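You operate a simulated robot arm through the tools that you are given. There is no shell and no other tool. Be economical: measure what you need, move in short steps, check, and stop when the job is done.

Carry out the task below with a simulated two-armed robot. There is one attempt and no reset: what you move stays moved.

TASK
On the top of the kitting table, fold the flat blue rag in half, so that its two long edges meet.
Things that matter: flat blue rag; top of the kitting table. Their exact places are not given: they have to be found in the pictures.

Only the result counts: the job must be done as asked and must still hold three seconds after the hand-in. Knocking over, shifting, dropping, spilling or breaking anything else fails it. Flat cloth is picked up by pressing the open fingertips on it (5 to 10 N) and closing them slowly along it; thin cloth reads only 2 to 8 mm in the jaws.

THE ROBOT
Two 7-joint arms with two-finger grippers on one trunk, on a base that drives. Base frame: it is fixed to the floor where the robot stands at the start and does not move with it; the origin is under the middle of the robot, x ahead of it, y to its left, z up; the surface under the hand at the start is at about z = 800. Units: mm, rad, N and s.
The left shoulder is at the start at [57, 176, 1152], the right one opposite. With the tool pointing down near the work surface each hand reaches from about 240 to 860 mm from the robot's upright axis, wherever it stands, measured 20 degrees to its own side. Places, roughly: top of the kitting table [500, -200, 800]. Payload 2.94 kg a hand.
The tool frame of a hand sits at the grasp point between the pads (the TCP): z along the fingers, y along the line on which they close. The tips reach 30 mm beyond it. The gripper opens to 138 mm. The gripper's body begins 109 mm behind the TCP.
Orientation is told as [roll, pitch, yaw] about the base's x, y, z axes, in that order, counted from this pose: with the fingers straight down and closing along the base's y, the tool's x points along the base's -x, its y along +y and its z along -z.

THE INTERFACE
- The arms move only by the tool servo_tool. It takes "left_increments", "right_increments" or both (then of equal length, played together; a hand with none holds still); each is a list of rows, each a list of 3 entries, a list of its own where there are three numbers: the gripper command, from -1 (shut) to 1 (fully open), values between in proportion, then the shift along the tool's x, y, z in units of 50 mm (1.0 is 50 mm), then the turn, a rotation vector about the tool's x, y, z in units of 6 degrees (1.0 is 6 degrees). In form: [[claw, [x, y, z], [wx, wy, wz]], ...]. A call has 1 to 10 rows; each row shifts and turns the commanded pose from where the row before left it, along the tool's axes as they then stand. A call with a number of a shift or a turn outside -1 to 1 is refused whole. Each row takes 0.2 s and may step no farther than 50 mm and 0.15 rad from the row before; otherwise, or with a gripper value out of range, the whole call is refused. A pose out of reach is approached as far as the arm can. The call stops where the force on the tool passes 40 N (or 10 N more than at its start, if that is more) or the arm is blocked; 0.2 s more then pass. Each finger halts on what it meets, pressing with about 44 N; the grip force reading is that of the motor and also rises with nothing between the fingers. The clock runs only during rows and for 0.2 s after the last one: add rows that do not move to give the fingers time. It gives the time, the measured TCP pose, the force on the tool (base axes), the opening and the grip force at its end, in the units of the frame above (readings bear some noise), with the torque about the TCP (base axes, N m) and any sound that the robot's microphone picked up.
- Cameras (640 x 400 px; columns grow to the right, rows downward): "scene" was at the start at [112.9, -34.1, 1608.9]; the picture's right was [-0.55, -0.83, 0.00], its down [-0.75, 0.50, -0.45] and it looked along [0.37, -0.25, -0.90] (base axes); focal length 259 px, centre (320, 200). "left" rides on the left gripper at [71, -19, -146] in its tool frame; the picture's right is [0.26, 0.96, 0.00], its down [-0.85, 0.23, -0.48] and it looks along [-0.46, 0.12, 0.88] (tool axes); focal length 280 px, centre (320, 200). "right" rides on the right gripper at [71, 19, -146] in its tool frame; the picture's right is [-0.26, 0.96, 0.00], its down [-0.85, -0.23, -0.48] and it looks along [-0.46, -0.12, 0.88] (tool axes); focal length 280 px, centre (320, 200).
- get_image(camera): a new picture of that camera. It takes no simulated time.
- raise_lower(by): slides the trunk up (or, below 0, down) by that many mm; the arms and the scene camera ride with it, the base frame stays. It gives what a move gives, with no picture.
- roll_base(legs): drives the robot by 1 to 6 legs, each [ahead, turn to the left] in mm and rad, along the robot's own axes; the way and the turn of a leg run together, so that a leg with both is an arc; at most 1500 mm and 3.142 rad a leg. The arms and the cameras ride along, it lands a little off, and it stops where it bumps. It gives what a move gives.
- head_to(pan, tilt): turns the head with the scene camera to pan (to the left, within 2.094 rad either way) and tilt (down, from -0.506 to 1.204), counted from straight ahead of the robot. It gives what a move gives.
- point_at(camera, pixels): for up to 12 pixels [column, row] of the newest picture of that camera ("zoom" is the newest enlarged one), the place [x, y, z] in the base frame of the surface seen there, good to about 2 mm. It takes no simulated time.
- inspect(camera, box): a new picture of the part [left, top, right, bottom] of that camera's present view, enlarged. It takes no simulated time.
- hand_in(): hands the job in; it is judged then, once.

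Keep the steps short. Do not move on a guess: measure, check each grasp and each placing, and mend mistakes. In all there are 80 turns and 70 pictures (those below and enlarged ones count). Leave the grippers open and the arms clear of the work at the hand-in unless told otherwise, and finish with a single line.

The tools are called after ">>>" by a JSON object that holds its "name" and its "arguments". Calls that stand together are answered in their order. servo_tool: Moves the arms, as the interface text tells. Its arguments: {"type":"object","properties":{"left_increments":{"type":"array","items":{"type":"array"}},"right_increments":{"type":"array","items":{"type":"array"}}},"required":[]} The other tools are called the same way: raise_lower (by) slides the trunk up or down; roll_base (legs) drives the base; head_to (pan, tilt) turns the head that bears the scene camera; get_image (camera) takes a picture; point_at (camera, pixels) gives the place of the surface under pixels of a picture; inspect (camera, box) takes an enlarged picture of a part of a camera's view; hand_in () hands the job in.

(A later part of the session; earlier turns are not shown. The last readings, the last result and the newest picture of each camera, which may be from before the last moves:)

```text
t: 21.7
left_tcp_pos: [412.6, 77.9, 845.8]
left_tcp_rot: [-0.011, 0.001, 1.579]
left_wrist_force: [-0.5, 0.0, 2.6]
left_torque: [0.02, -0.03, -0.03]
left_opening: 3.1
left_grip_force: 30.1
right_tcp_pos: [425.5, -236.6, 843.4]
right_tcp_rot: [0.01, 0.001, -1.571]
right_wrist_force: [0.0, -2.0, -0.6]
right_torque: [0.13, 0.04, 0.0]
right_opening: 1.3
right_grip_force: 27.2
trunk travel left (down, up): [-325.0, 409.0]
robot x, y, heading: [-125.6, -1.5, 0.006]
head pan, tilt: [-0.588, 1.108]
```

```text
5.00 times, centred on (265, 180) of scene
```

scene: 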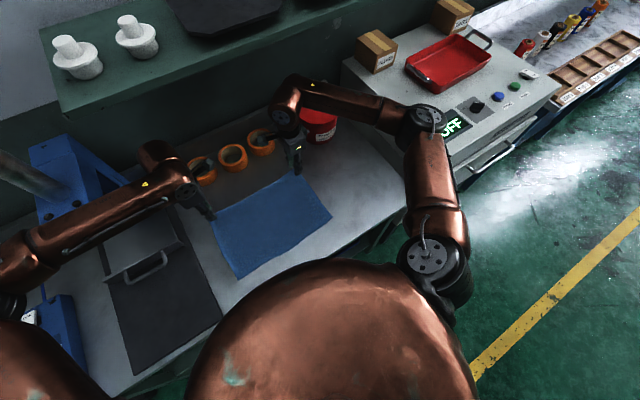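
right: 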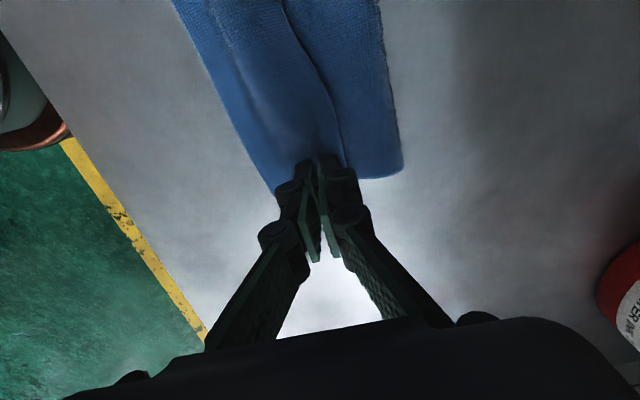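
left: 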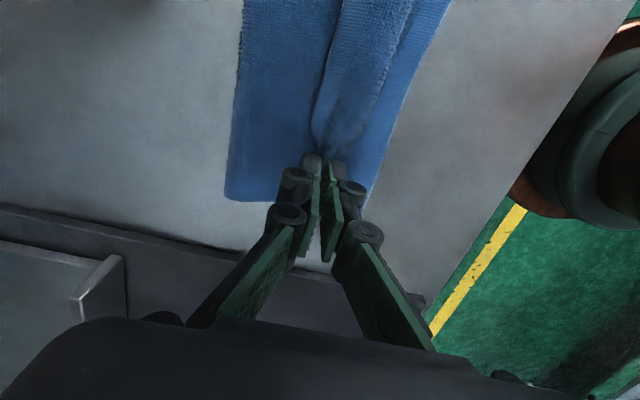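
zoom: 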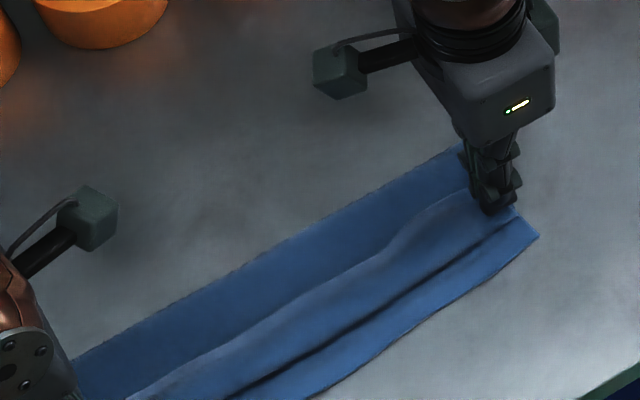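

Confirmed: a strip of about 30 mm along the free edge is turned back on top, because the hands didn't turn over. I let go here, lift, and see how far it springs out; the rest can be swept over with a fingertip from behind the free edge.

>>> {"name": "servo_tool", "arguments": {"left_increments": [[-0.85, [0, 0, 0], [0, 0, 0]], [-0.7, [0, 0, 0], [0, 0, 0]], [-0.55, [0, 0, 0], [0, 0, 0]], [-0.5, [0, 0, -0.2], [0, 0, 0]], [-0.5, [0, 0, -0.5], [0, 0, 0]], [-0.5, [0, 0, -0.7], [0, 0, 0]], [-0.5, [0, 0, -0.7], [0, 0, 0]], [-0.5, [0, 0, 0], [0, 0, 0]]], "right_increments": [[-0.85, [0, 0, 0], [0, 0, 0]], [-0.7, [0, 0, 0], [0, 0, 0]], [-0.55, [0, 0, 0], [0, 0, 0]], [-0.5, [0, 0, -0.2], [0, 0, 0]], [-0.5, [0, 0, -0.5], [0, 0, 0]], [-0.5, [0, 0, -0.7], [0, 0, 0]], [-0.5, [0, 0, -0.7], [0, 0, 0]], [-0.5, [0, 0, 0], [0, 0, 0]]]}}

>>> {"name": "get_image", "arguments": {"camera": "left"}}

>>> {"name": "get_image", "arguments": {"camera": "right"}}

>>> {"name": "inspect", "arguments": {"camera": "scene", "box": [180, 120, 340, 240]}}

```text
t: 23.5
left_tcp_pos: [424.6, 86.0, 943.7]
left_tcp_rot: [-0.008, 0.0, 1.575]
left_wrist_force: [-0.3, 0.3, 0.2]
left_torque: [-0.02, 0.03, -0.02]
left_opening: 34.6
left_grip_force: 0.0
left hand out of reach, approached as far as the arm can: row 6, 7
right_tcp_pos: [424.5, -236.9, 951.7]
right_tcp_rot: [0.008, 0.003, -1.572]
right_wrist_force: [0.8, 0.8, 0.4]
right_torque: [0.01, 0.0, 0.03]
right_opening: 34.6
right_grip_force: 0.1
trunk travel left (down, up): [-325.0, 409.0]
robot x, y, heading: [-124.4, -0.6, 0.004]
head pan, tilt: [-0.588, 1.108]
```

```text
41 pictures are left
```

left: 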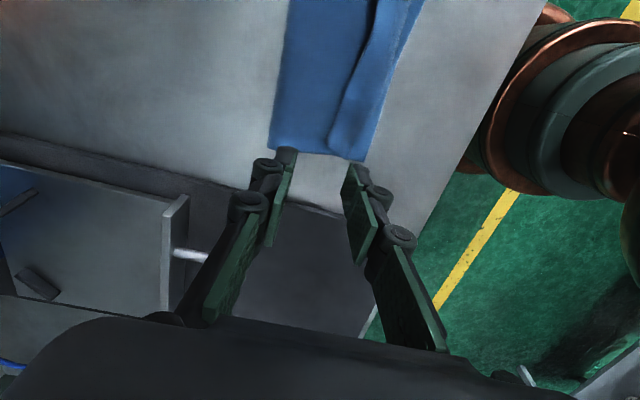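

```text
40 pictures are left
```

right: 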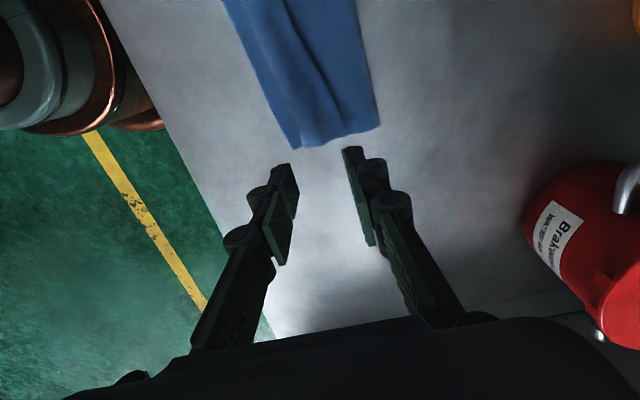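

```text
3.33 times, centred on (260, 180) of scene
```

zoom: 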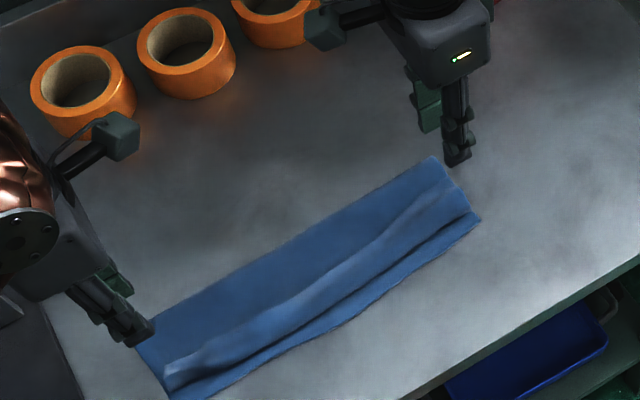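

Released. The edge strip remains turned back. I measure its profile.

>>> {"name": "point_at", "arguments": {"camera": "left", "pixels": [[270, 145], [327, 148], [335, 130], [345, 145], [360, 155], [368, 140], [380, 90], [350, 90], [280, 60], [370, 30], [390, 30], [410, 30]]}}

>>> {"name": "point_at", "arguments": {"camera": "right", "pixels": [[376, 125], [345, 130], [338, 120], [330, 100], [310, 110], [303, 143], [290, 120], [262, 70], [285, 60], [305, 60], [365, 60]]}}

>>> {"name": "point_at", "arguments": {"camera": "zoom", "pixels": [[280, 250], [295, 275], [305, 290], [315, 305], [322, 318], [330, 328], [338, 338], [345, 345]]}}

```text
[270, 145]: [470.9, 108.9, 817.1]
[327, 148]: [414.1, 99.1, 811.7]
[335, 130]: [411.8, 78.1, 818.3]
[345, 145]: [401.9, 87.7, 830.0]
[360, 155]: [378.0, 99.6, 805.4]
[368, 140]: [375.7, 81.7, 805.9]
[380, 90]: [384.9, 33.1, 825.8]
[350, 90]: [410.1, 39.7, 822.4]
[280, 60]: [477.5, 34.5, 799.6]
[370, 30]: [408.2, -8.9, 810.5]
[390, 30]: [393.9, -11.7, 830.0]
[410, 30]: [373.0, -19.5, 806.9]
```

```text
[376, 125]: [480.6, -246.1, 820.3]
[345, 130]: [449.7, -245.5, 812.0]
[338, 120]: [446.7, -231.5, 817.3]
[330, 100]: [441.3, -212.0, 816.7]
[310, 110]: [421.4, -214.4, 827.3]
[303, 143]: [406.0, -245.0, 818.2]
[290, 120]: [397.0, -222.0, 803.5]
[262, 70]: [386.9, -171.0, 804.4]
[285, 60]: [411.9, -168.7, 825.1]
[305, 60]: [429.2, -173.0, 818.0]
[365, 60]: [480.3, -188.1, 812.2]
```

```text
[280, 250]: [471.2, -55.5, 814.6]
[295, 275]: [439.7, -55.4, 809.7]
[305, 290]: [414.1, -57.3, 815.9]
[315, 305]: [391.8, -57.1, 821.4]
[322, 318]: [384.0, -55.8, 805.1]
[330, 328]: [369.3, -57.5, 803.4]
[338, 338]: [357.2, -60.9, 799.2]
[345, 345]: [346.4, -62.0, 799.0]
```

The turned strip: free edge at x≈414 (left) to 448 (right), crest at about 385–405, near edge about 372–395. I'll sweep the free edge over toward the robot with spread fingertips: for that I turn both hands back to yaw 0 (fingers spread along y) high up, and open fully.

>>> {"name": "servo_tool", "arguments": {"left_increments": [[0, [0, 0, 0], [0, 0, 1]], [0, [0, 0, 0], [0, 0, 1]], [0, [0, 0, 0], [0, 0, 1]], [0, [0, 0, 0], [0, 0, 1]], [0, [0, 0, 0], [0, 0, 1]], [0, [0, 0, 0], [0, 0, 1]], [0, [0, 0, 0], [0, 0, 1]], [0, [0, 0, 0], [0, 0, 1]], [0, [0, 0, 0], [0, 0, 1]], [0, [0, 0, 0], [0, 0, 1]]], "right_increments": [[0, [0, 0, 0], [0, 0, -1]], [0, [0, 0, 0], [0, 0, -1]], [0, [0, 0, 0], [0, 0, -1]], [0, [0, 0, 0], [0, 0, -1]], [0, [0, 0, 0], [0, 0, -1]], [0, [0, 0, 0], [0, 0, -1]], [0, [0, 0, 0], [0, 0, -1]], [0, [0, 0, 0], [0, 0, -1]], [0, [0, 0, 0], [0, 0, -1]], [0, [0, 0, 0], [0, 0, -1]]]}}

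>>> {"name": "servo_tool", "arguments": {"left_increments": [[0.4, [0, 0, 0], [0, 0, 1]], [0.7, [0, 0, 0], [0, 0, 1]], [1, [0, 0, 0], [0, 0, 1]], [1, [0, 0, 0], [0, 0, 1]], [1, [0, 0, 0], [0, 0, 1]], [1, [0, 0, 0], [0, 0, 0]]], "right_increments": [[0.4, [0, 0, 0], [0, 0, -1]], [0.7, [0, 0, 0], [0, 0, -1]], [1, [0, 0, 0], [0, 0, -1]], [1, [0, 0, 0], [0, 0, -1]], [1, [0, 0, 0], [0, 0, -1]], [1, [0, 0, 0], [0, 0, 0]]]}}

```text
t: 25.7
left_tcp_pos: [426.5, 84.6, 944.0]
left_tcp_rot: [-0.004, -0.008, 0.526]
left_wrist_force: [0.1, -0.4, -0.7]
left_torque: [0.0, 0.04, -0.03]
left_opening: 69.0
left_grip_force: 0.0
right_tcp_pos: [424.4, -236.6, 948.1]
right_tcp_rot: [0.005, -0.008, -0.521]
right_wrist_force: [-0.9, 0.0, 0.2]
right_torque: [0.01, -0.02, 0.02]
right_opening: 69.1
right_grip_force: 0.0
trunk travel left (down, up): [-325.0, 409.0]
robot x, y, heading: [-126.8, -1.6, -0.001]
head pan, tilt: [-0.588, 1.108]
```

```text
t: 27.1
left_tcp_pos: [427.3, 83.3, 944.1]
left_tcp_rot: [0.0, -0.009, 0.006]
left_wrist_force: [0.1, 1.1, 0.1]
left_torque: [0.0, -0.01, -0.03]
left_opening: 138.0
left_grip_force: 0.0
right_tcp_pos: [424.6, -236.1, 947.7]
right_tcp_rot: [0.002, -0.009, 0.002]
right_wrist_force: [0.9, 0.6, 0.5]
right_torque: [0.02, -0.02, 0.0]
right_opening: 138.0
right_grip_force: 0.0
trunk travel left (down, up): [-325.0, 409.0]
robot x, y, heading: [-125.1, -0.3, -0.0]
head pan, tilt: [-0.588, 1.108]
```

Hands are at yaw 0. Now I shift sideways: left to (440,22), right to (464,-172), and go down to tips about 20 mm above the rag.

>>> {"name": "servo_tool", "arguments": {"left_increments": [[1, [-0.09, -0.4, 0], [0, 0, 0]], [1, [-0.09, -0.4, 0], [0, 0, 0]], [1, [-0.08, -0.42, 0], [0, 0, 0]], [1, [0, 0, 0.5], [0, 0, 0]], [1, [0, 0, 0.5], [0, 0, 0]], [1, [0, 0, 0.5], [0, 0, 0]], [1, [0, 0, 0.1], [0, 0, 0]], [1, [0, 0, 0], [0, 0, 0]]], "right_increments": [[1, [-0.26, 0.43, 0], [0, 0, 0]], [1, [-0.26, 0.43, 0], [0, 0, 0]], [1, [-0.26, 0.42, 0], [0, 0, 0]], [1, [0, 0, 0.5], [0, 0, 0]], [1, [0, 0, 0.5], [0, 0, 0]], [1, [0, 0, 0.5], [0, 0, 0]], [1, [0, 0, 0.1], [0, 0, 0]], [1, [0, 0, 0], [0, 0, 0]]]}}

>>> {"name": "get_image", "arguments": {"camera": "left"}}

>>> {"name": "get_image", "arguments": {"camera": "right"}}

>>> {"name": "inspect", "arguments": {"camera": "scene", "box": [180, 120, 340, 240]}}

```text
t: 28.9
left_tcp_pos: [440.7, 23.5, 864.1]
left_tcp_rot: [0.001, -0.008, 0.009]
left_wrist_force: [-0.7, -0.2, 0.2]
left_torque: [-0.01, -0.01, -0.01]
left_opening: 137.8
left_grip_force: 0.0
right_tcp_pos: [464.7, -172.9, 868.3]
right_tcp_rot: [0.0, -0.01, 0.0]
right_wrist_force: [0.1, -0.4, -1.4]
right_torque: [0.0, -0.05, -0.01]
right_opening: 137.9
right_grip_force: 0.0
trunk travel left (down, up): [-325.0, 409.0]
robot x, y, heading: [-125.2, 1.2, 0.005]
head pan, tilt: [-0.588, 1.108]
```

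```text
38 pictures are left
```

left: 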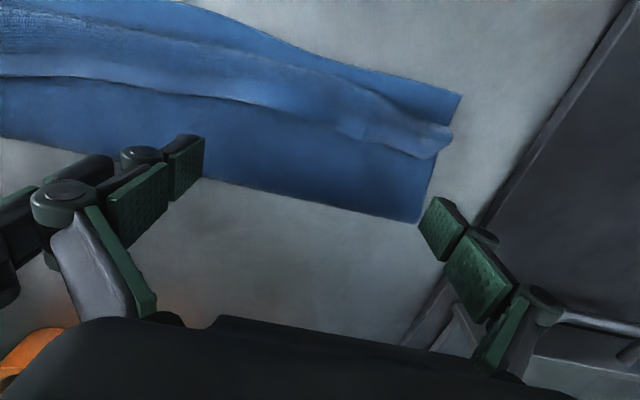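

```text
37 pictures are left
```

right: 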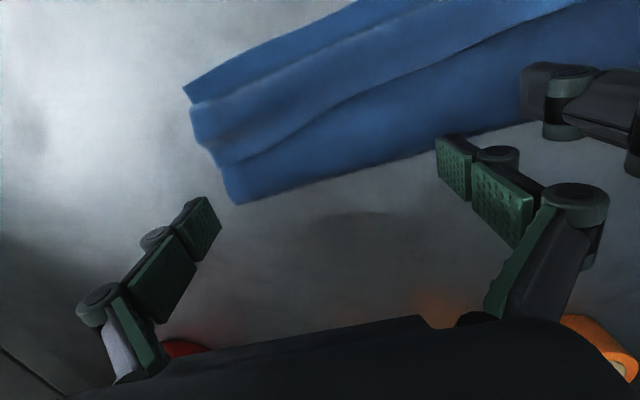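

```text
3.33 times, centred on (260, 180) of scene
```

zoom: 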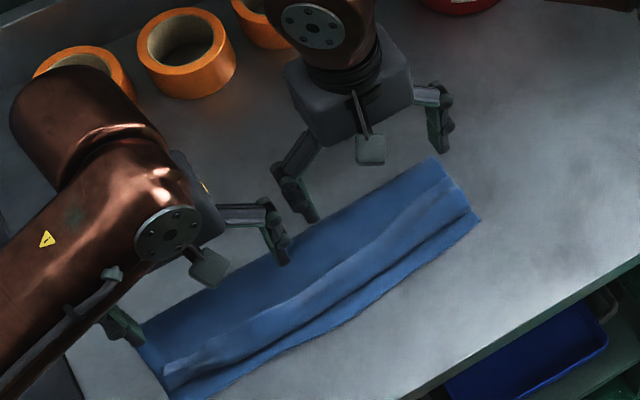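

Very clear view. I measure the free edge (left picture (430,157),(350,137),(190,95),(50,79); right picture (228,164),(320,122),(420,83)) and the near edge.

>>> {"name": "point_at", "arguments": {"camera": "left", "pixels": [[430, 156], [350, 136], [190, 94], [50, 78], [458, 98], [300, 58], [415, 218], [210, 180], [250, 150], [120, 120]]}}

>>> {"name": "point_at", "arguments": {"camera": "right", "pixels": [[228, 163], [320, 121], [420, 82], [540, 30], [187, 90], [300, 30], [240, 200], [192, 112], [430, 120], [280, 170]]}}

```text
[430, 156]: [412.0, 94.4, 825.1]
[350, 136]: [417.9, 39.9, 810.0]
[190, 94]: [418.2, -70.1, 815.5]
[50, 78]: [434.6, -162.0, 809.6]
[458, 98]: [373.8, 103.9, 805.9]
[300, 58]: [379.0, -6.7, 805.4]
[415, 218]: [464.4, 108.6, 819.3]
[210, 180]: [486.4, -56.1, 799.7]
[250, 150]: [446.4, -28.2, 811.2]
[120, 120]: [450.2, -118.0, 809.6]
```

```text
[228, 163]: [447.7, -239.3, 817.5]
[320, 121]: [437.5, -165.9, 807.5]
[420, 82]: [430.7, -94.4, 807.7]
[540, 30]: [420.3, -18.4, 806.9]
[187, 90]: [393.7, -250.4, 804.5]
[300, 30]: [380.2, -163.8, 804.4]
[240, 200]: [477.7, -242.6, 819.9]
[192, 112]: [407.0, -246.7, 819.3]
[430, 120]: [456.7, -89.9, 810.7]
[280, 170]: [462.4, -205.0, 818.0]
```

Top layer behind the free edge is at z≈810. I lower so that tips come to about z 812, just behind the free edge.

>>> {"name": "servo_tool", "arguments": {"left_increments": [[1, [0, 0, 0.22], [0, 0, 0]], [1, [0, 0, 0.22], [0, 0, 0]], [1, [0, 0, 0], [0, 0, 0]]], "right_increments": [[1, [0, 0, 0.25], [0, 0, 0]], [1, [0, 0, 0.26], [0, 0, 0]], [1, [0, 0, 0], [0, 0, 0]]]}}

>>> {"name": "get_image", "arguments": {"camera": "left"}}

>>> {"name": "get_image", "arguments": {"camera": "right"}}

```text
t: 29.7
left_tcp_pos: [439.9, 23.1, 842.1]
left_tcp_rot: [0.0, -0.011, 0.006]
left_wrist_force: [-1.1, 0.2, -0.6]
left_torque: [0.01, 0.0, 0.03]
left_opening: 137.9
left_grip_force: 0.0
right_tcp_pos: [464.8, -172.6, 843.3]
right_tcp_rot: [0.002, -0.009, 0.0]
right_wrist_force: [-0.2, -0.2, 0.5]
right_torque: [0.02, 0.01, -0.01]
right_opening: 138.1
right_grip_force: 0.1
trunk travel left (down, up): [-325.0, 409.0]
robot x, y, heading: [-124.5, 0.5, -0.003]
head pan, tilt: [-0.588, 1.108]
```

```text
35 pictures are left
```

left: 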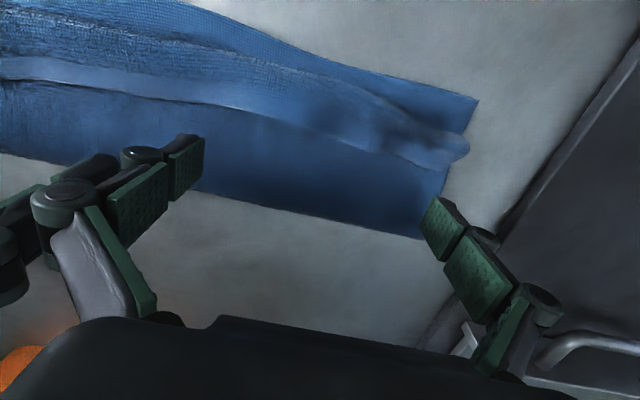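

```text
34 pictures are left
```

right: 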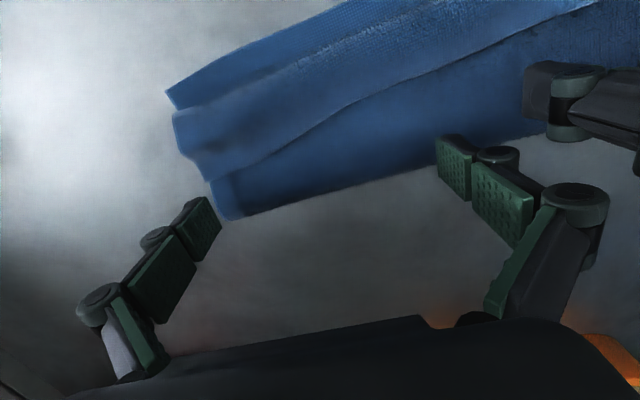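

No contact force; tips are just above the top layer and behind the edge. I sweep 25 mm toward the robot at this height and look.

>>> {"name": "servo_tool", "arguments": {"left_increments": [[1, [0.12, 0, 0.01], [0, 0, 0]], [1, [0.12, 0, 0], [0, 0, 0]], [1, [0.12, 0, 0], [0, 0, 0]], [1, [0.12, 0, -0.02], [0, 0, 0]], [1, [0.12, 0, -0.03], [0, 0, 0]]], "right_increments": [[1, [0.12, 0, 0.02], [0, 0, 0]], [1, [0.12, 0, 0], [0, 0, 0]], [1, [0.12, 0, 0], [0, 0, 0]], [1, [0.12, 0, -0.02], [0, 0, 0]], [1, [0.12, 0, -0.03], [0, 0, 0]]]}}

>>> {"name": "get_image", "arguments": {"camera": "left"}}

>>> {"name": "get_image", "arguments": {"camera": "right"}}

```text
t: 30.9
left_tcp_pos: [409.2, 23.7, 844.6]
left_tcp_rot: [0.001, -0.011, 0.007]
left_wrist_force: [0.3, 0.3, -0.2]
left_torque: [-0.04, -0.03, 0.02]
left_opening: 137.9
left_grip_force: 0.0
right_tcp_pos: [435.1, -172.5, 845.5]
right_tcp_rot: [0.003, -0.009, 0.0]
right_wrist_force: [-0.1, 0.4, 0.0]
right_torque: [-0.02, 0.0, -0.03]
right_opening: 138.2
right_grip_force: 0.1
trunk travel left (down, up): [-325.0, 409.0]
robot x, y, heading: [-125.4, 5.0, 0.003]
head pan, tilt: [-0.588, 1.108]
```

```text
33 pictures are left
```

left: 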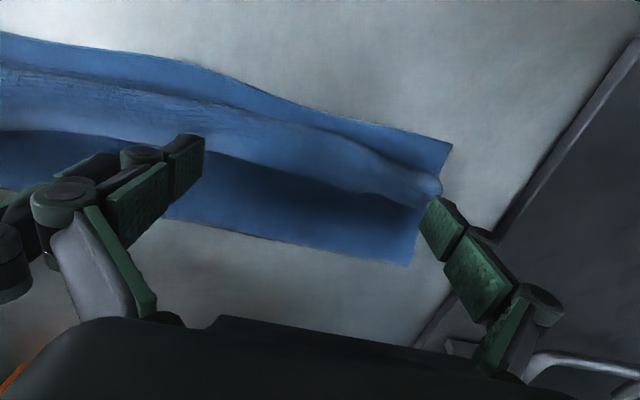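

```text
32 pictures are left
```

right: 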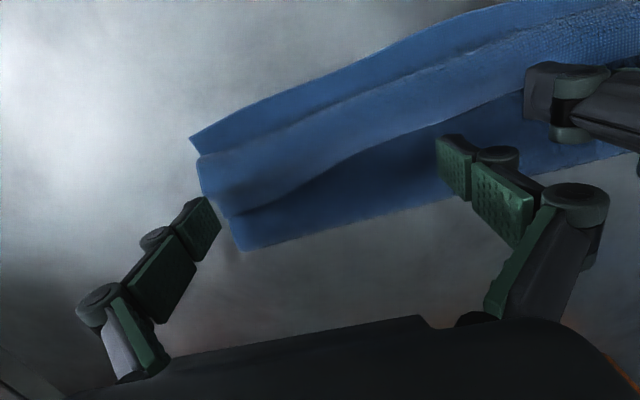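

The outer fingers just miss the strip's ends (it ends at y≈94 and y≈-239). I rise, go back 32 mm, narrow the jaws to about 104 mm, and come down again.

>>> {"name": "servo_tool", "arguments": {"left_increments": [[1, [-0.3, 0, -0.3], [0, 0, 0]], [0.5, [-0.3, 0, 0], [0, 0, 0]], [0.5, [0, 0, 0], [0, 0, 0]], [0.5, [0, 0, 0], [0, 0, 0]], [0.5, [0, 0, 0.17], [0, 0, 0]], [0.5, [0, 0, 0.17], [0, 0, 0]], [0.5, [0, 0, 0], [0, 0, 0]]], "right_increments": [[1, [-0.3, 0, -0.3], [0, 0, 0]], [0.5, [-0.3, 0, 0], [0, 0, 0]], [0.5, [0, 0, 0], [0, 0, 0]], [0.5, [0, 0, 0], [0, 0, 0]], [0.5, [0, 0, 0.18], [0, 0, 0]], [0.5, [0, 0, 0.18], [0, 0, 0]], [0.5, [0, 0, 0], [0, 0, 0]]]}}

>>> {"name": "servo_tool", "arguments": {"left_increments": [[0.5, [0.12, 0, 0.01], [0, 0, 0]], [0.5, [0.12, 0, 0], [0, 0, 0]], [0.5, [0.12, 0, 0], [0, 0, 0]], [0.5, [0.12, 0, 0], [0, 0, 0]], [0.5, [0.12, 0, -0.02], [0, 0, 0]]], "right_increments": [[0.5, [0.12, 0, 0.02], [0, 0, 0]], [0.5, [0.12, 0, 0], [0, 0, 0]], [0.5, [0.12, 0, 0], [0, 0, 0]], [0.5, [0.12, 0, 0], [0, 0, 0]], [0.5, [0.12, 0, -0.02], [0, 0, 0]]]}}

>>> {"name": "get_image", "arguments": {"camera": "left"}}

>>> {"name": "get_image", "arguments": {"camera": "right"}}

```text
t: 32.5
left_tcp_pos: [440.5, 23.7, 842.2]
left_tcp_rot: [0.003, -0.009, 0.007]
left_wrist_force: [0.2, 0.5, 0.0]
left_torque: [-0.01, 0.01, 0.02]
left_opening: 103.4
left_grip_force: 0.1
right_tcp_pos: [466.0, -173.0, 840.6]
right_tcp_rot: [0.001, -0.009, 0.002]
right_wrist_force: [-0.5, 1.0, 0.7]
right_torque: [-0.01, 0.02, -0.01]
right_opening: 103.6
right_grip_force: 0.1
trunk travel left (down, up): [-325.0, 409.0]
robot x, y, heading: [-125.4, 2.7, 0.004]
head pan, tilt: [-0.588, 1.108]
```

```text
t: 33.7
left_tcp_pos: [413.1, 23.1, 841.5]
left_tcp_rot: [0.001, -0.011, 0.007]
left_wrist_force: [0.2, -0.8, 0.6]
left_torque: [0.0, -0.02, 0.0]
left_opening: 103.5
left_grip_force: 0.1
right_tcp_pos: [434.9, -172.9, 840.9]
right_tcp_rot: [0.001, -0.009, 0.001]
right_wrist_force: [0.0, 0.0, -0.8]
right_torque: [-0.05, 0.0, 0.0]
right_opening: 103.5
right_grip_force: 0.1
trunk travel left (down, up): [-325.0, 409.0]
robot x, y, heading: [-127.1, 2.6, 0.001]
head pan, tilt: [-0.588, 1.108]
```

```text
31 pictures are left
```

left: 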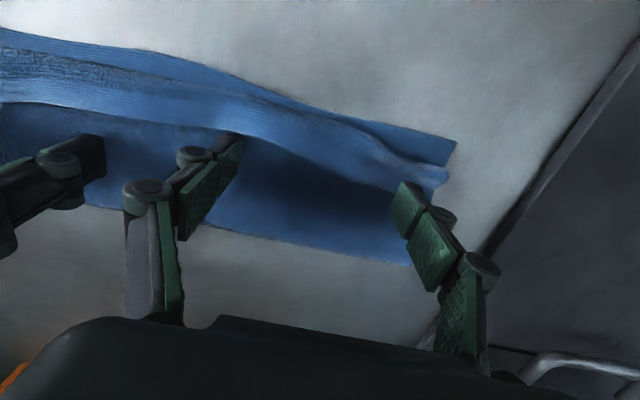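

```text
30 pictures are left
```

right: 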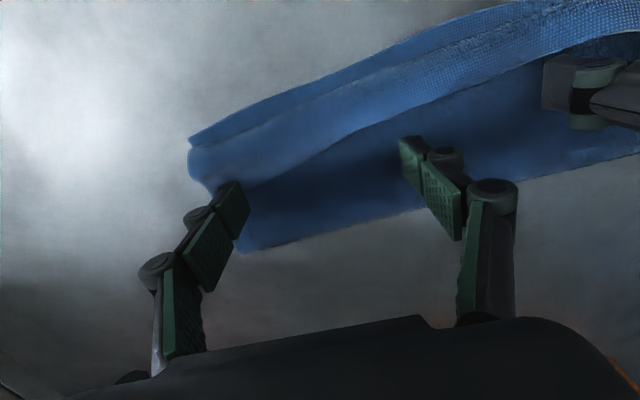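

The fingers now catch the free edge and push it up. I go on 30 mm, rising slowly.

>>> {"name": "servo_tool", "arguments": {"left_increments": [[0.5, [0.12, 0, -0.03], [0, 0, 0]], [0.5, [0.12, 0, -0.03], [0, 0, 0]], [0.5, [0.12, 0, -0.04], [0, 0, 0]], [0.5, [0.12, 0, -0.04], [0, 0, 0]], [0.5, [0.12, 0, -0.04], [0, 0, 0]]], "right_increments": [[0.5, [0.12, 0, -0.03], [0, 0, 0]], [0.5, [0.12, 0, -0.03], [0, 0, 0]], [0.5, [0.12, 0, -0.04], [0, 0, 0]], [0.5, [0.12, 0, -0.04], [0, 0, 0]], [0.5, [0.12, 0, -0.04], [0, 0, 0]]]}}

>>> {"name": "get_image", "arguments": {"camera": "left"}}

>>> {"name": "get_image", "arguments": {"camera": "right"}}

```text
t: 34.9
left_tcp_pos: [380.8, 22.5, 849.6]
left_tcp_rot: [0.001, -0.009, 0.007]
left_wrist_force: [-0.5, -0.3, 0.1]
left_torque: [0.0, 0.02, -0.03]
left_opening: 103.8
left_grip_force: 0.1
right_tcp_pos: [404.4, -171.3, 850.5]
right_tcp_rot: [0.001, -0.01, -0.002]
right_wrist_force: [0.0, 0.0, -0.9]
right_torque: [-0.01, -0.04, 0.03]
right_opening: 103.6
right_grip_force: 0.1
trunk travel left (down, up): [-325.0, 409.0]
robot x, y, heading: [-130.0, 0.4, 0.0]
head pan, tilt: [-0.588, 1.108]
```

```text
29 pictures are left
```

left: 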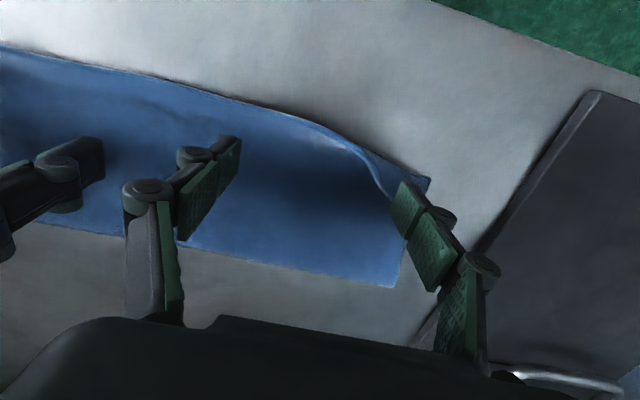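

```text
28 pictures are left
```

right: 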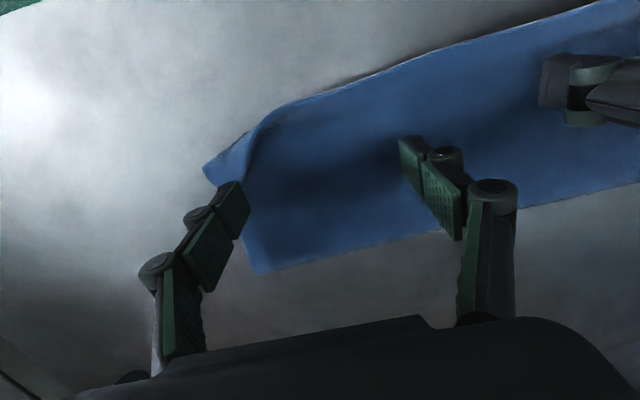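

The strip has flipped over all along the middle; only the two corners still stand at the outer fingers. I go on 24 mm with a small rise.

>>> {"name": "servo_tool", "arguments": {"left_increments": [[0.5, [0.12, 0, -0.03], [0, 0, 0]], [0.5, [0.12, 0, -0.03], [0, 0, 0]], [0.5, [0.12, 0, -0.03], [0, 0, 0]], [0.5, [0.12, 0, -0.03], [0, 0, 0]], [0.5, [0, 0, 0], [0, 0, 0]]], "right_increments": [[0.5, [0.12, 0, -0.03], [0, 0, 0]], [0.5, [0.12, 0, -0.03], [0, 0, 0]], [0.5, [0.12, 0, -0.03], [0, 0, 0]], [0.5, [0.12, 0, -0.03], [0, 0, 0]], [0.5, [0, 0, 0], [0, 0, 0]]]}}

>>> {"name": "get_image", "arguments": {"camera": "left"}}

>>> {"name": "get_image", "arguments": {"camera": "right"}}

```text
t: 36.1
left_tcp_pos: [356.3, 23.1, 857.0]
left_tcp_rot: [0.0, -0.008, 0.009]
left_wrist_force: [0.0, 0.1, -0.2]
left_torque: [0.0, 0.01, 0.0]
left_opening: 103.2
left_grip_force: 0.0
right_tcp_pos: [381.8, -173.9, 855.8]
right_tcp_rot: [0.003, -0.008, 0.001]
right_wrist_force: [0.5, 0.3, -0.1]
right_torque: [0.02, -0.02, -0.01]
right_opening: 103.4
right_grip_force: 0.1
trunk travel left (down, up): [-325.0, 409.0]
robot x, y, heading: [-126.6, 2.9, 0.003]
head pan, tilt: [-0.588, 1.108]
```

```text
27 pictures are left
```

left: 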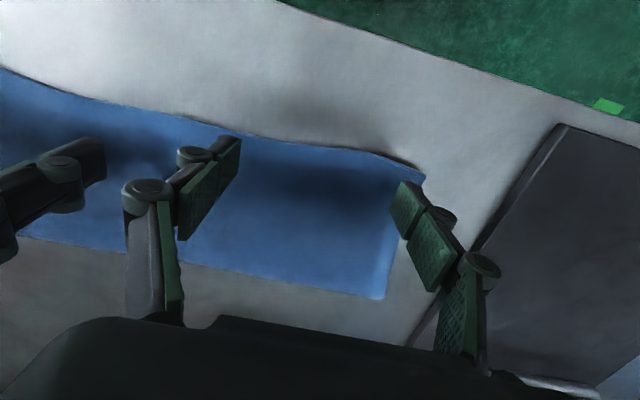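

```text
26 pictures are left
```

right: 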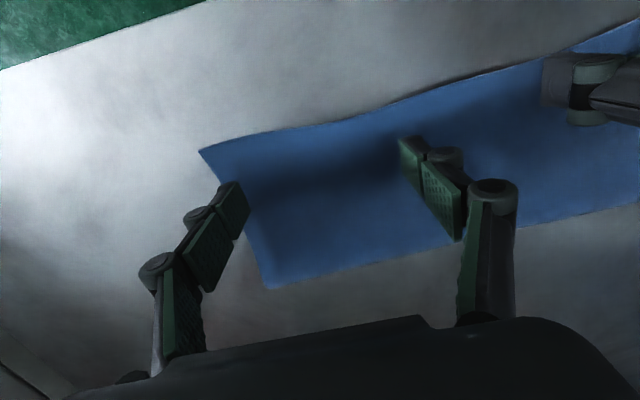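

The whole strip is flipped. I lift both hands straight up about 80 mm and look at how the edges lie.

>>> {"name": "servo_tool", "arguments": {"left_increments": [[0.5, [0, 0, -0.5], [0, 0, 0]], [0.5, [0, 0, -0.6], [0, 0, 0]], [0.5, [0, 0, -0.6], [0, 0, 0]], [0.5, [0, 0, 0], [0, 0, 0]]], "right_increments": [[0.5, [0, 0, -0.5], [0, 0, 0]], [0.5, [0, 0, -0.6], [0, 0, 0]], [0.5, [0, 0, -0.6], [0, 0, 0]], [0.5, [0, 0, 0], [0, 0, 0]]]}}

>>> {"name": "inspect", "arguments": {"camera": "left", "box": [0, 0, 640, 400]}}

>>> {"name": "get_image", "arguments": {"camera": "right"}}

>>> {"name": "inspect", "arguments": {"camera": "scene", "box": [180, 120, 340, 240]}}

```text
t: 37.1
left_tcp_pos: [358.7, 24.0, 941.8]
left_tcp_rot: [0.002, -0.008, 0.007]
left_wrist_force: [1.0, 0.5, -0.1]
left_torque: [0.0, 0.01, 0.0]
left_opening: 103.5
left_grip_force: 0.0
right_tcp_pos: [378.6, -172.4, 940.3]
right_tcp_rot: [0.001, -0.008, 0.0]
right_wrist_force: [-0.6, 0.4, -0.4]
right_torque: [0.01, 0.01, 0.0]
right_opening: 103.5
right_grip_force: 0.0
trunk travel left (down, up): [-325.0, 409.0]
robot x, y, heading: [-123.6, -0.2, 0.002]
head pan, tilt: [-0.588, 1.108]
```

```text
1.00 times, centred on (320, 200) of left (not enlarged: the box is as wide or as high as the picture)
```

zoom: 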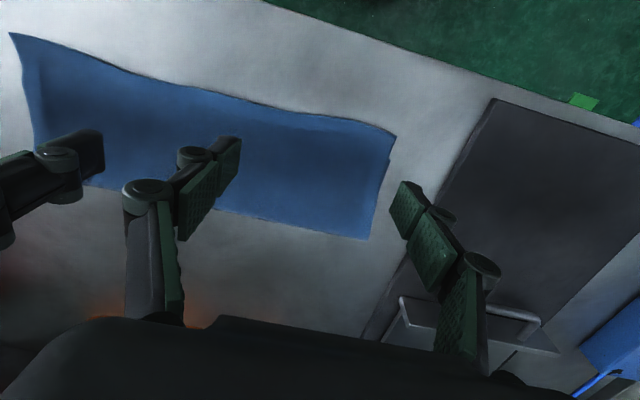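

```text
24 pictures are left
```

right: 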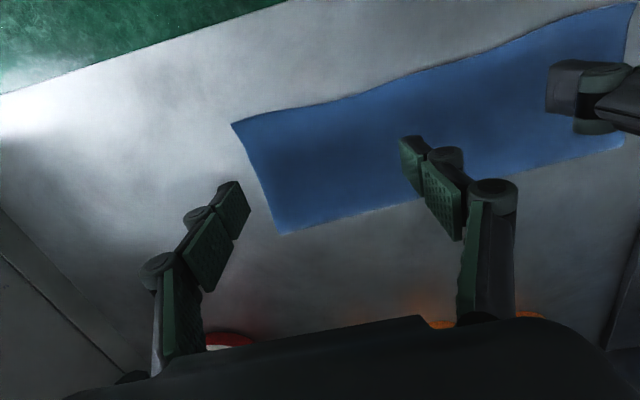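

```text
3.33 times, centred on (260, 180) of scene
```

zoom: 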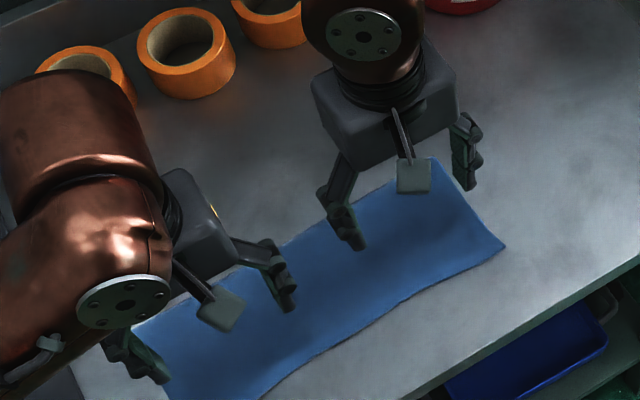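

It lies nearly flat now. I measure the top edge all along, and the crease.

>>> {"name": "point_at", "arguments": {"camera": "left", "pixels": [[393, 138], [388, 160], [350, 124], [280, 110], [200, 94], [130, 76], [60, 48], [14, 38], [368, 236], [300, 226], [230, 211], [100, 186]]}}

>>> {"name": "point_at", "arguments": {"camera": "right", "pixels": [[236, 125], [250, 155], [300, 108], [370, 92], [420, 74], [500, 42], [570, 15], [630, 5], [282, 232], [350, 217], [410, 201], [620, 146]]}}

>>> {"name": "inspect", "arguments": {"camera": "left", "box": [240, 80, 420, 250]}}

>>> {"name": "inspect", "arguments": {"camera": "right", "box": [220, 60, 400, 240]}}

```text
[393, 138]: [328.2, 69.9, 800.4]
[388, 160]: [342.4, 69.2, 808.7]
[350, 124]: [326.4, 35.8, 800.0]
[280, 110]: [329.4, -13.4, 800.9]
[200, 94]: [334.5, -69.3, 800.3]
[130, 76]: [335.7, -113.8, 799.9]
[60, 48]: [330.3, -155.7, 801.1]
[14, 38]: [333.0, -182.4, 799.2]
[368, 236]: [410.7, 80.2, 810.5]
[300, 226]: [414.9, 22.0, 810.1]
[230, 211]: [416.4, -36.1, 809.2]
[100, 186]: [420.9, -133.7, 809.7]
```

```text
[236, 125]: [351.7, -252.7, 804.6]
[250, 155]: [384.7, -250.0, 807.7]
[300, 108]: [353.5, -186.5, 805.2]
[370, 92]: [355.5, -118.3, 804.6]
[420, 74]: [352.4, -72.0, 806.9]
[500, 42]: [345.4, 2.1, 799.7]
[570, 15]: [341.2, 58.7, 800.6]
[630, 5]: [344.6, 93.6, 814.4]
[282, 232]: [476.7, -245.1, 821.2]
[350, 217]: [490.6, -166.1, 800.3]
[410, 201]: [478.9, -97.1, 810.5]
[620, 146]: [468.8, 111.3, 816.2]
```

```text
2.35 times, centred on (330, 165) of left
```

zoom: 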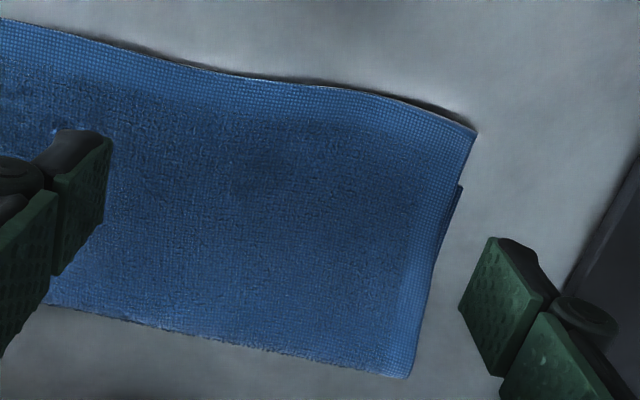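

```text
2.22 times, centred on (310, 150) of right
```

zoom: 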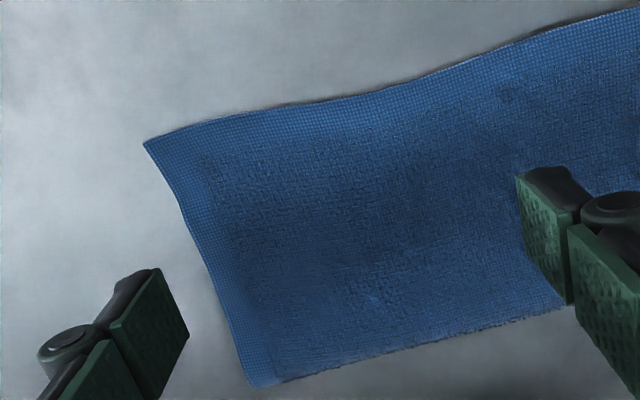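

From the right camera (the left one's picture was stale): the top edge is at x≈345 (left) to 352 (right) while the bottom near edge lies at about 374–394, so the top overhangs by 30–40 mm. I'll pinch the overhang (it lies alone on the table) and bring it back. Hands to (353,48) and (363,-203), jaws 22 mm, tips ~25 mm above.

>>> {"name": "servo_tool", "arguments": {"left_increments": [[0, [0.06, 0.24, 0], [0, 0, 0]], [-0.4, [0.06, 0.24, 0], [0, 0, 0]], [-0.68, [0, 0, 0.4], [0, 0, 0]], [-0.68, [0, 0, 0.4], [0, 0, 0]], [-0.68, [0, 0, 0.4], [0, 0, 0]], [-0.68, [0, 0, 0.4], [0, 0, 0]], [-0.68, [0, 0, 0], [0, 0, 0]]], "right_increments": [[0, [0.16, -0.31, 0], [0, 0, 0]], [-0.4, [0.16, -0.31, 0], [0, 0, 0]], [-0.68, [0, 0, 0.4], [0, 0, 0]], [-0.68, [0, 0, 0.4], [0, 0, 0]], [-0.68, [0, 0, 0.4], [0, 0, 0]], [-0.68, [0, 0, 0.4], [0, 0, 0]], [-0.68, [0, 0, 0], [0, 0, 0]]]}}

>>> {"name": "get_image", "arguments": {"camera": "left"}}

>>> {"name": "get_image", "arguments": {"camera": "right"}}

```text
t: 38.7
left_tcp_pos: [350.5, 47.0, 860.7]
left_tcp_rot: [-0.001, -0.011, 0.006]
left_wrist_force: [0.1, -0.6, 0.0]
left_torque: [-0.01, 0.03, 0.01]
left_opening: 22.3
left_grip_force: 0.1
right_tcp_pos: [364.6, -202.2, 858.8]
right_tcp_rot: [0.0, -0.008, 0.001]
right_wrist_force: [0.2, -0.1, -0.4]
right_torque: [0.02, 0.0, 0.02]
right_opening: 22.1
right_grip_force: 0.0
trunk travel left (down, up): [-325.0, 409.0]
robot x, y, heading: [-125.7, 0.2, 0.005]
head pan, tilt: [-0.588, 1.108]
```

```text
20 pictures are left
```

left: 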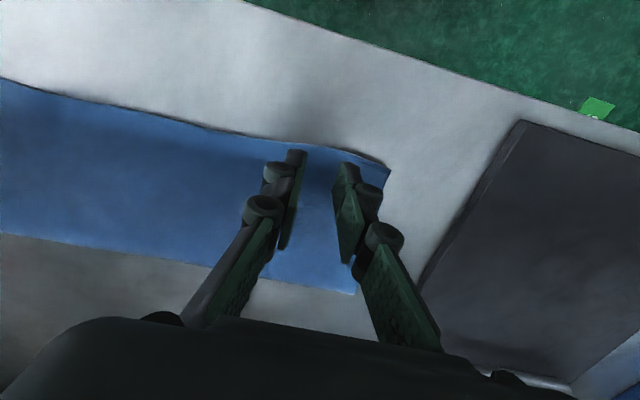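

```text
19 pictures are left
```

right: 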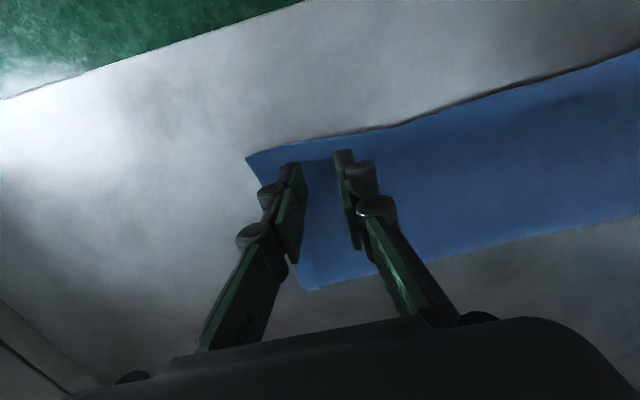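

>>> {"name": "point_at", "arguments": {"camera": "left", "pixels": [[387, 174], [350, 154], [310, 147], [240, 135], [150, 115], [60, 96], [10, 84], [352, 290], [376, 200], [100, 249]]}}

>>> {"name": "point_at", "arguments": {"camera": "right", "pixels": [[250, 158], [290, 149], [340, 138], [400, 126], [480, 100], [560, 77], [635, 52], [310, 285], [260, 185], [500, 243]]}}

>>> {"name": "inspect", "arguments": {"camera": "left", "box": [200, 110, 420, 300]}}

```text
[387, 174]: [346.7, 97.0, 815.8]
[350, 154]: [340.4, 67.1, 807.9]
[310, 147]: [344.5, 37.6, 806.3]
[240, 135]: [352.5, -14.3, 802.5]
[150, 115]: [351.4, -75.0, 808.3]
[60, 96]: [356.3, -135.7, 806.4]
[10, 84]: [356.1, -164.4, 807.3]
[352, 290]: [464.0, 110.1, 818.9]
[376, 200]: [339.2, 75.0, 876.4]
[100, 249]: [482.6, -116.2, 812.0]
```

```text
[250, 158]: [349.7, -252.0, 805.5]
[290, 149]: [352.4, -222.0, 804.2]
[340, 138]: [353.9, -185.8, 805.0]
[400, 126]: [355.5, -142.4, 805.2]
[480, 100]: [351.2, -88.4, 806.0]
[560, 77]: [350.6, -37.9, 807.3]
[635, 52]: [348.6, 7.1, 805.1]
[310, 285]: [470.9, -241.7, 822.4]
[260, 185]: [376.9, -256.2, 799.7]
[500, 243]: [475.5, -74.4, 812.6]
```

```text
2.11 times, centred on (310, 205) of left
```

zoom: 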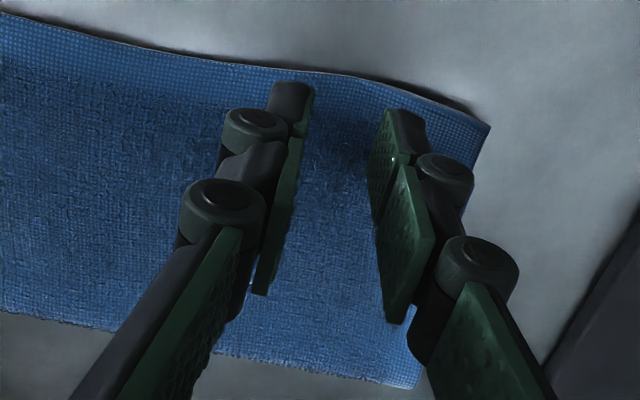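

Top edge: x≈342–356 along its length. By projection, the bottom-left corner was seen at x≈369, so the overhang is about 25 mm. I go down on the overhang to touch.

>>> {"name": "servo_tool", "arguments": {"left_increments": [[-0.68, [0, 0, 0.25], [0, 0, 0]], [-0.68, [0, 0, 0.23], [0, 0, 0]], [-0.68, [0, 0, 0.04], [0, 0, 0]], [-0.68, [0, 0, 0], [0, 0, 0]]], "right_increments": [[-0.68, [0.08, 0, 0.25], [0, 0, 0]], [-0.68, [0, 0, 0.2], [0, 0, 0]], [-0.68, [0, 0, 0.04], [0, 0, 0]], [-0.68, [0, 0, 0], [0, 0, 0]]]}}

```text
t: 39.7
left_tcp_pos: [351.1, 47.6, 835.1]
left_tcp_rot: [0.001, -0.012, 0.006]
left_wrist_force: [0.3, 0.4, 0.1]
left_torque: [-0.01, -0.03, 0.0]
left_opening: 21.7
left_grip_force: 0.1
right_tcp_pos: [361.6, -203.2, 834.9]
right_tcp_rot: [0.003, -0.007, 0.002]
right_wrist_force: [0.5, 0.3, 0.9]
right_torque: [0.01, 0.03, -0.01]
right_opening: 22.1
right_grip_force: 0.1
trunk travel left (down, up): [-325.0, 409.0]
robot x, y, heading: [-126.3, 0.1, -0.001]
head pan, tilt: [-0.588, 1.108]
```

Almost touching; 2–2.5 mm more to press.

>>> {"name": "servo_tool", "arguments": {"left_increments": [[-0.68, [0, 0, 0.05], [0, 0, 0]], [-0.68, [0, 0, 0], [0, 0, 0]]], "right_increments": [[-0.68, [0, 0, 0.05], [0, 0, 0]], [-0.68, [0, 0, 0], [0, 0, 0]]]}}

```text
t: 40.3
left_tcp_pos: [351.8, 46.5, 833.0]
left_tcp_rot: [-0.001, -0.011, 0.006]
left_wrist_force: [1.1, 0.9, 6.4]
left_torque: [0.04, -0.05, -0.03]
left_opening: 21.8
left_grip_force: 0.1
right_tcp_pos: [361.5, -202.8, 833.9]
right_tcp_rot: [0.001, -0.008, 0.001]
right_wrist_force: [0.5, 0.5, 1.5]
right_torque: [-0.01, -0.01, -0.01]
right_opening: 21.8
right_grip_force: 0.2
trunk travel left (down, up): [-325.0, 409.0]
robot x, y, heading: [-127.8, -0.1, -0.0]
head pan, tilt: [-0.588, 1.108]
```

Left presses 6.4 N, right 1.5 N. I add 1.3 mm on the right and close both slowly.

>>> {"name": "servo_tool", "arguments": {"left_increments": [[-0.68, [0, 0, 0], [0, 0, 0]], [-0.72, [0, 0, 0], [0, 0, 0]], [-0.77, [0, 0, 0], [0, 0, 0]], [-0.82, [0, 0, 0], [0, 0, 0]], [-0.87, [0, 0, 0], [0, 0, 0]], [-0.92, [0, 0, 0], [0, 0, 0]], [-0.96, [0, 0, 0], [0, 0, 0]], [-1, [0, 0, 0], [0, 0, 0]], [-1, [0, 0, 0], [0, 0, 0]]], "right_increments": [[-0.68, [0, 0, 0.026], [0, 0, 0]], [-0.72, [0, 0, 0], [0, 0, 0]], [-0.77, [0, 0, 0], [0, 0, 0]], [-0.82, [0, 0, 0], [0, 0, 0]], [-0.87, [0, 0, 0], [0, 0, 0]], [-0.92, [0, 0, 0], [0, 0, 0]], [-0.96, [0, 0, 0], [0, 0, 0]], [-1, [0, 0, 0], [0, 0, 0]], [-1, [0, 0, 0], [0, 0, 0]]]}}

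```text
t: 42.3
left_tcp_pos: [351.5, 47.4, 832.1]
left_tcp_rot: [0.0, -0.01, 0.006]
left_wrist_force: [-0.4, 0.1, -0.4]
left_torque: [0.02, 0.0, -0.02]
left_opening: 0.3
left_grip_force: 28.7
right_tcp_pos: [361.0, -203.3, 831.9]
right_tcp_rot: [0.001, -0.008, 0.001]
right_wrist_force: [0.7, 1.1, 3.2]
right_torque: [-0.01, -0.02, 0.01]
right_opening: 2.9
right_grip_force: 32.5
trunk travel left (down, up): [-325.0, 409.0]
robot x, y, heading: [-125.3, 3.2, 0.005]
head pan, tilt: [-0.588, 1.108]
```

Right holds (2.9 mm), left missed (0.3 mm). I reopen the left and press firmer, holding the right still.

>>> {"name": "servo_tool", "arguments": {"left_increments": [[-0.8, [0, 0, -0.1], [0, 0, 0]], [-0.64, [0, 0, 0], [0, 0, 0]], [-0.64, [-0.06, 0, 0.05], [0, 0, 0]], [-0.64, [0, 0, 0.07], [0, 0, 0]], [-0.64, [0, 0, 0], [0, 0, 0]]], "right_increments": [[-1, [0, 0, 0], [0, 0, 0]], [-1, [0, 0, 0], [0, 0, 0]], [-1, [0, 0, 0], [0, 0, 0]], [-1, [0, 0, 0], [0, 0, 0]], [-1, [0, 0, 0], [0, 0, 0]]]}}

>>> {"name": "get_image", "arguments": {"camera": "left"}}

```text
t: 43.5
left_tcp_pos: [353.0, 45.4, 831.7]
left_tcp_rot: [0.0, -0.012, 0.007]
left_wrist_force: [1.9, 1.4, 11.9]
left_torque: [0.08, -0.08, 0.02]
left_opening: 24.5
left_grip_force: 0.0
right_tcp_pos: [361.5, -203.7, 832.6]
right_tcp_rot: [0.003, -0.008, 0.0]
right_wrist_force: [-0.5, -0.3, 0.6]
right_torque: [-0.02, 0.0, 0.02]
right_opening: 4.5
right_grip_force: 30.3
trunk travel left (down, up): [-325.0, 409.0]
robot x, y, heading: [-123.7, 1.7, -0.001]
head pan, tilt: [-0.588, 1.108]
```

```text
17 pictures are left
```

left: 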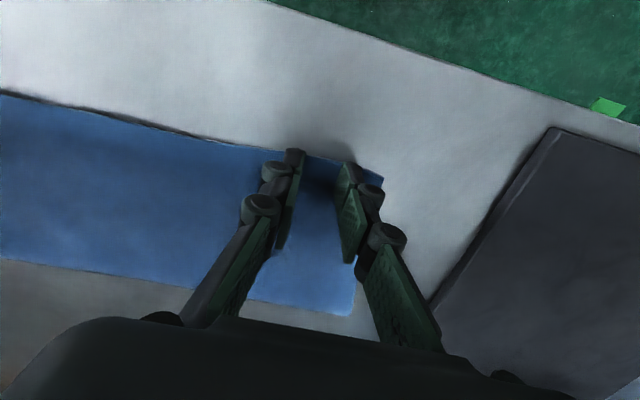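

Pressing 11.9 N – a hair much; I ease 0.3 mm and close slowly.

>>> {"name": "servo_tool", "arguments": {"left_increments": [[-0.66, [0, 0, -0.008], [0, 0, 0]], [-0.7, [0, 0, 0], [0, 0, 0]], [-0.75, [0, 0, 0], [0, 0, 0]], [-0.8, [0, 0, 0], [0, 0, 0]], [-0.85, [0, 0, 0], [0, 0, 0]], [-0.9, [0, 0, 0], [0, 0, 0]], [-0.95, [0, 0, 0], [0, 0, 0]], [-1, [0, 0, 0], [0, 0, 0]], [-1, [0, 0, 0], [0, 0, 0]]], "right_increments": [[-1, [0, 0, 0], [0, 0, 0]], [-1, [0, 0, 0], [0, 0, 0]], [-1, [0, 0, 0], [0, 0, 0]], [-1, [0, 0, 0], [0, 0, 0]], [-1, [0, 0, 0], [0, 0, 0]], [-1, [0, 0, 0], [0, 0, 0]], [-1, [0, 0, 0], [0, 0, 0]], [-1, [0, 0, 0], [0, 0, 0]], [-1, [0, 0, 0], [0, 0, 0]]]}}

```text
t: 45.5
left_tcp_pos: [354.7, 46.8, 831.8]
left_tcp_rot: [0.0, -0.011, 0.007]
left_wrist_force: [-0.1, -0.8, 1.5]
left_torque: [-0.05, -0.01, -0.02]
left_opening: 3.0
left_grip_force: 32.6
right_tcp_pos: [361.1, -204.5, 832.2]
right_tcp_rot: [0.003, -0.009, -0.002]
right_wrist_force: [0.1, 0.4, 2.2]
right_torque: [-0.07, -0.03, 0.02]
right_opening: 5.6
right_grip_force: 40.6
trunk travel left (down, up): [-325.0, 409.0]
robot x, y, heading: [-125.9, -0.5, 0.003]
head pan, tilt: [-0.588, 1.108]
```

Both hold (3.0 and 5.6 mm). I lift 30 mm with a little +x shift, to see where the bottom edge lies.

>>> {"name": "servo_tool", "arguments": {"left_increments": [[-1, [-0.05, 0, -0.2], [0, 0, 0]], [-1, [-0.1, 0, -0.2], [0, 0, 0]], [-1, [-0.1, 0, -0.2], [0, 0, 0]], [-1, [0, 0, 0], [0, 0, 0]]], "right_increments": [[-1, [-0.05, 0, -0.2], [0, 0, 0]], [-1, [-0.1, 0, -0.2], [0, 0, 0]], [-1, [-0.1, 0, -0.2], [0, 0, 0]], [-1, [0, 0, 0], [0, 0, 0]]]}}

>>> {"name": "get_image", "arguments": {"camera": "left"}}

>>> {"name": "get_image", "arguments": {"camera": "right"}}

```text
t: 46.5
left_tcp_pos: [366.3, 49.5, 863.4]
left_tcp_rot: [0.001, -0.009, 0.008]
left_wrist_force: [-1.1, -1.9, 0.3]
left_torque: [-0.07, 0.01, -0.05]
left_opening: 3.2
left_grip_force: 32.3
right_tcp_pos: [372.6, -202.5, 863.7]
right_tcp_rot: [0.002, -0.009, 0.0]
right_wrist_force: [-3.5, 1.7, -4.2]
right_torque: [0.12, -0.01, 0.02]
right_opening: 1.6
right_grip_force: 28.1
trunk travel left (down, up): [-325.0, 409.0]
robot x, y, heading: [-126.7, 0.7, 0.002]
head pan, tilt: [-0.588, 1.108]
```

```text
16 pictures are left
```

left: 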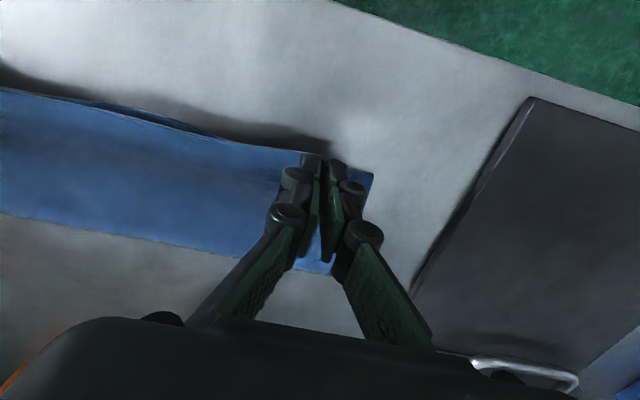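

```text
15 pictures are left
```

right: 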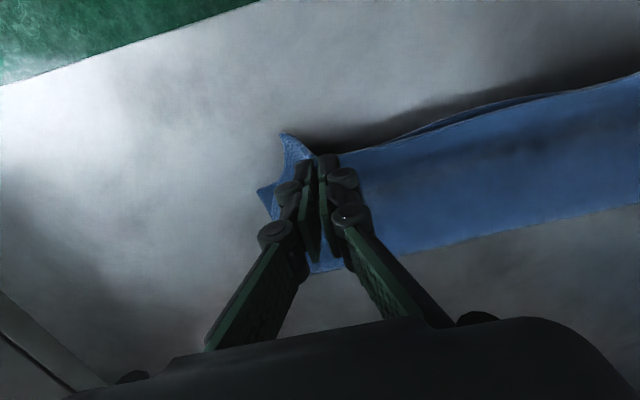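

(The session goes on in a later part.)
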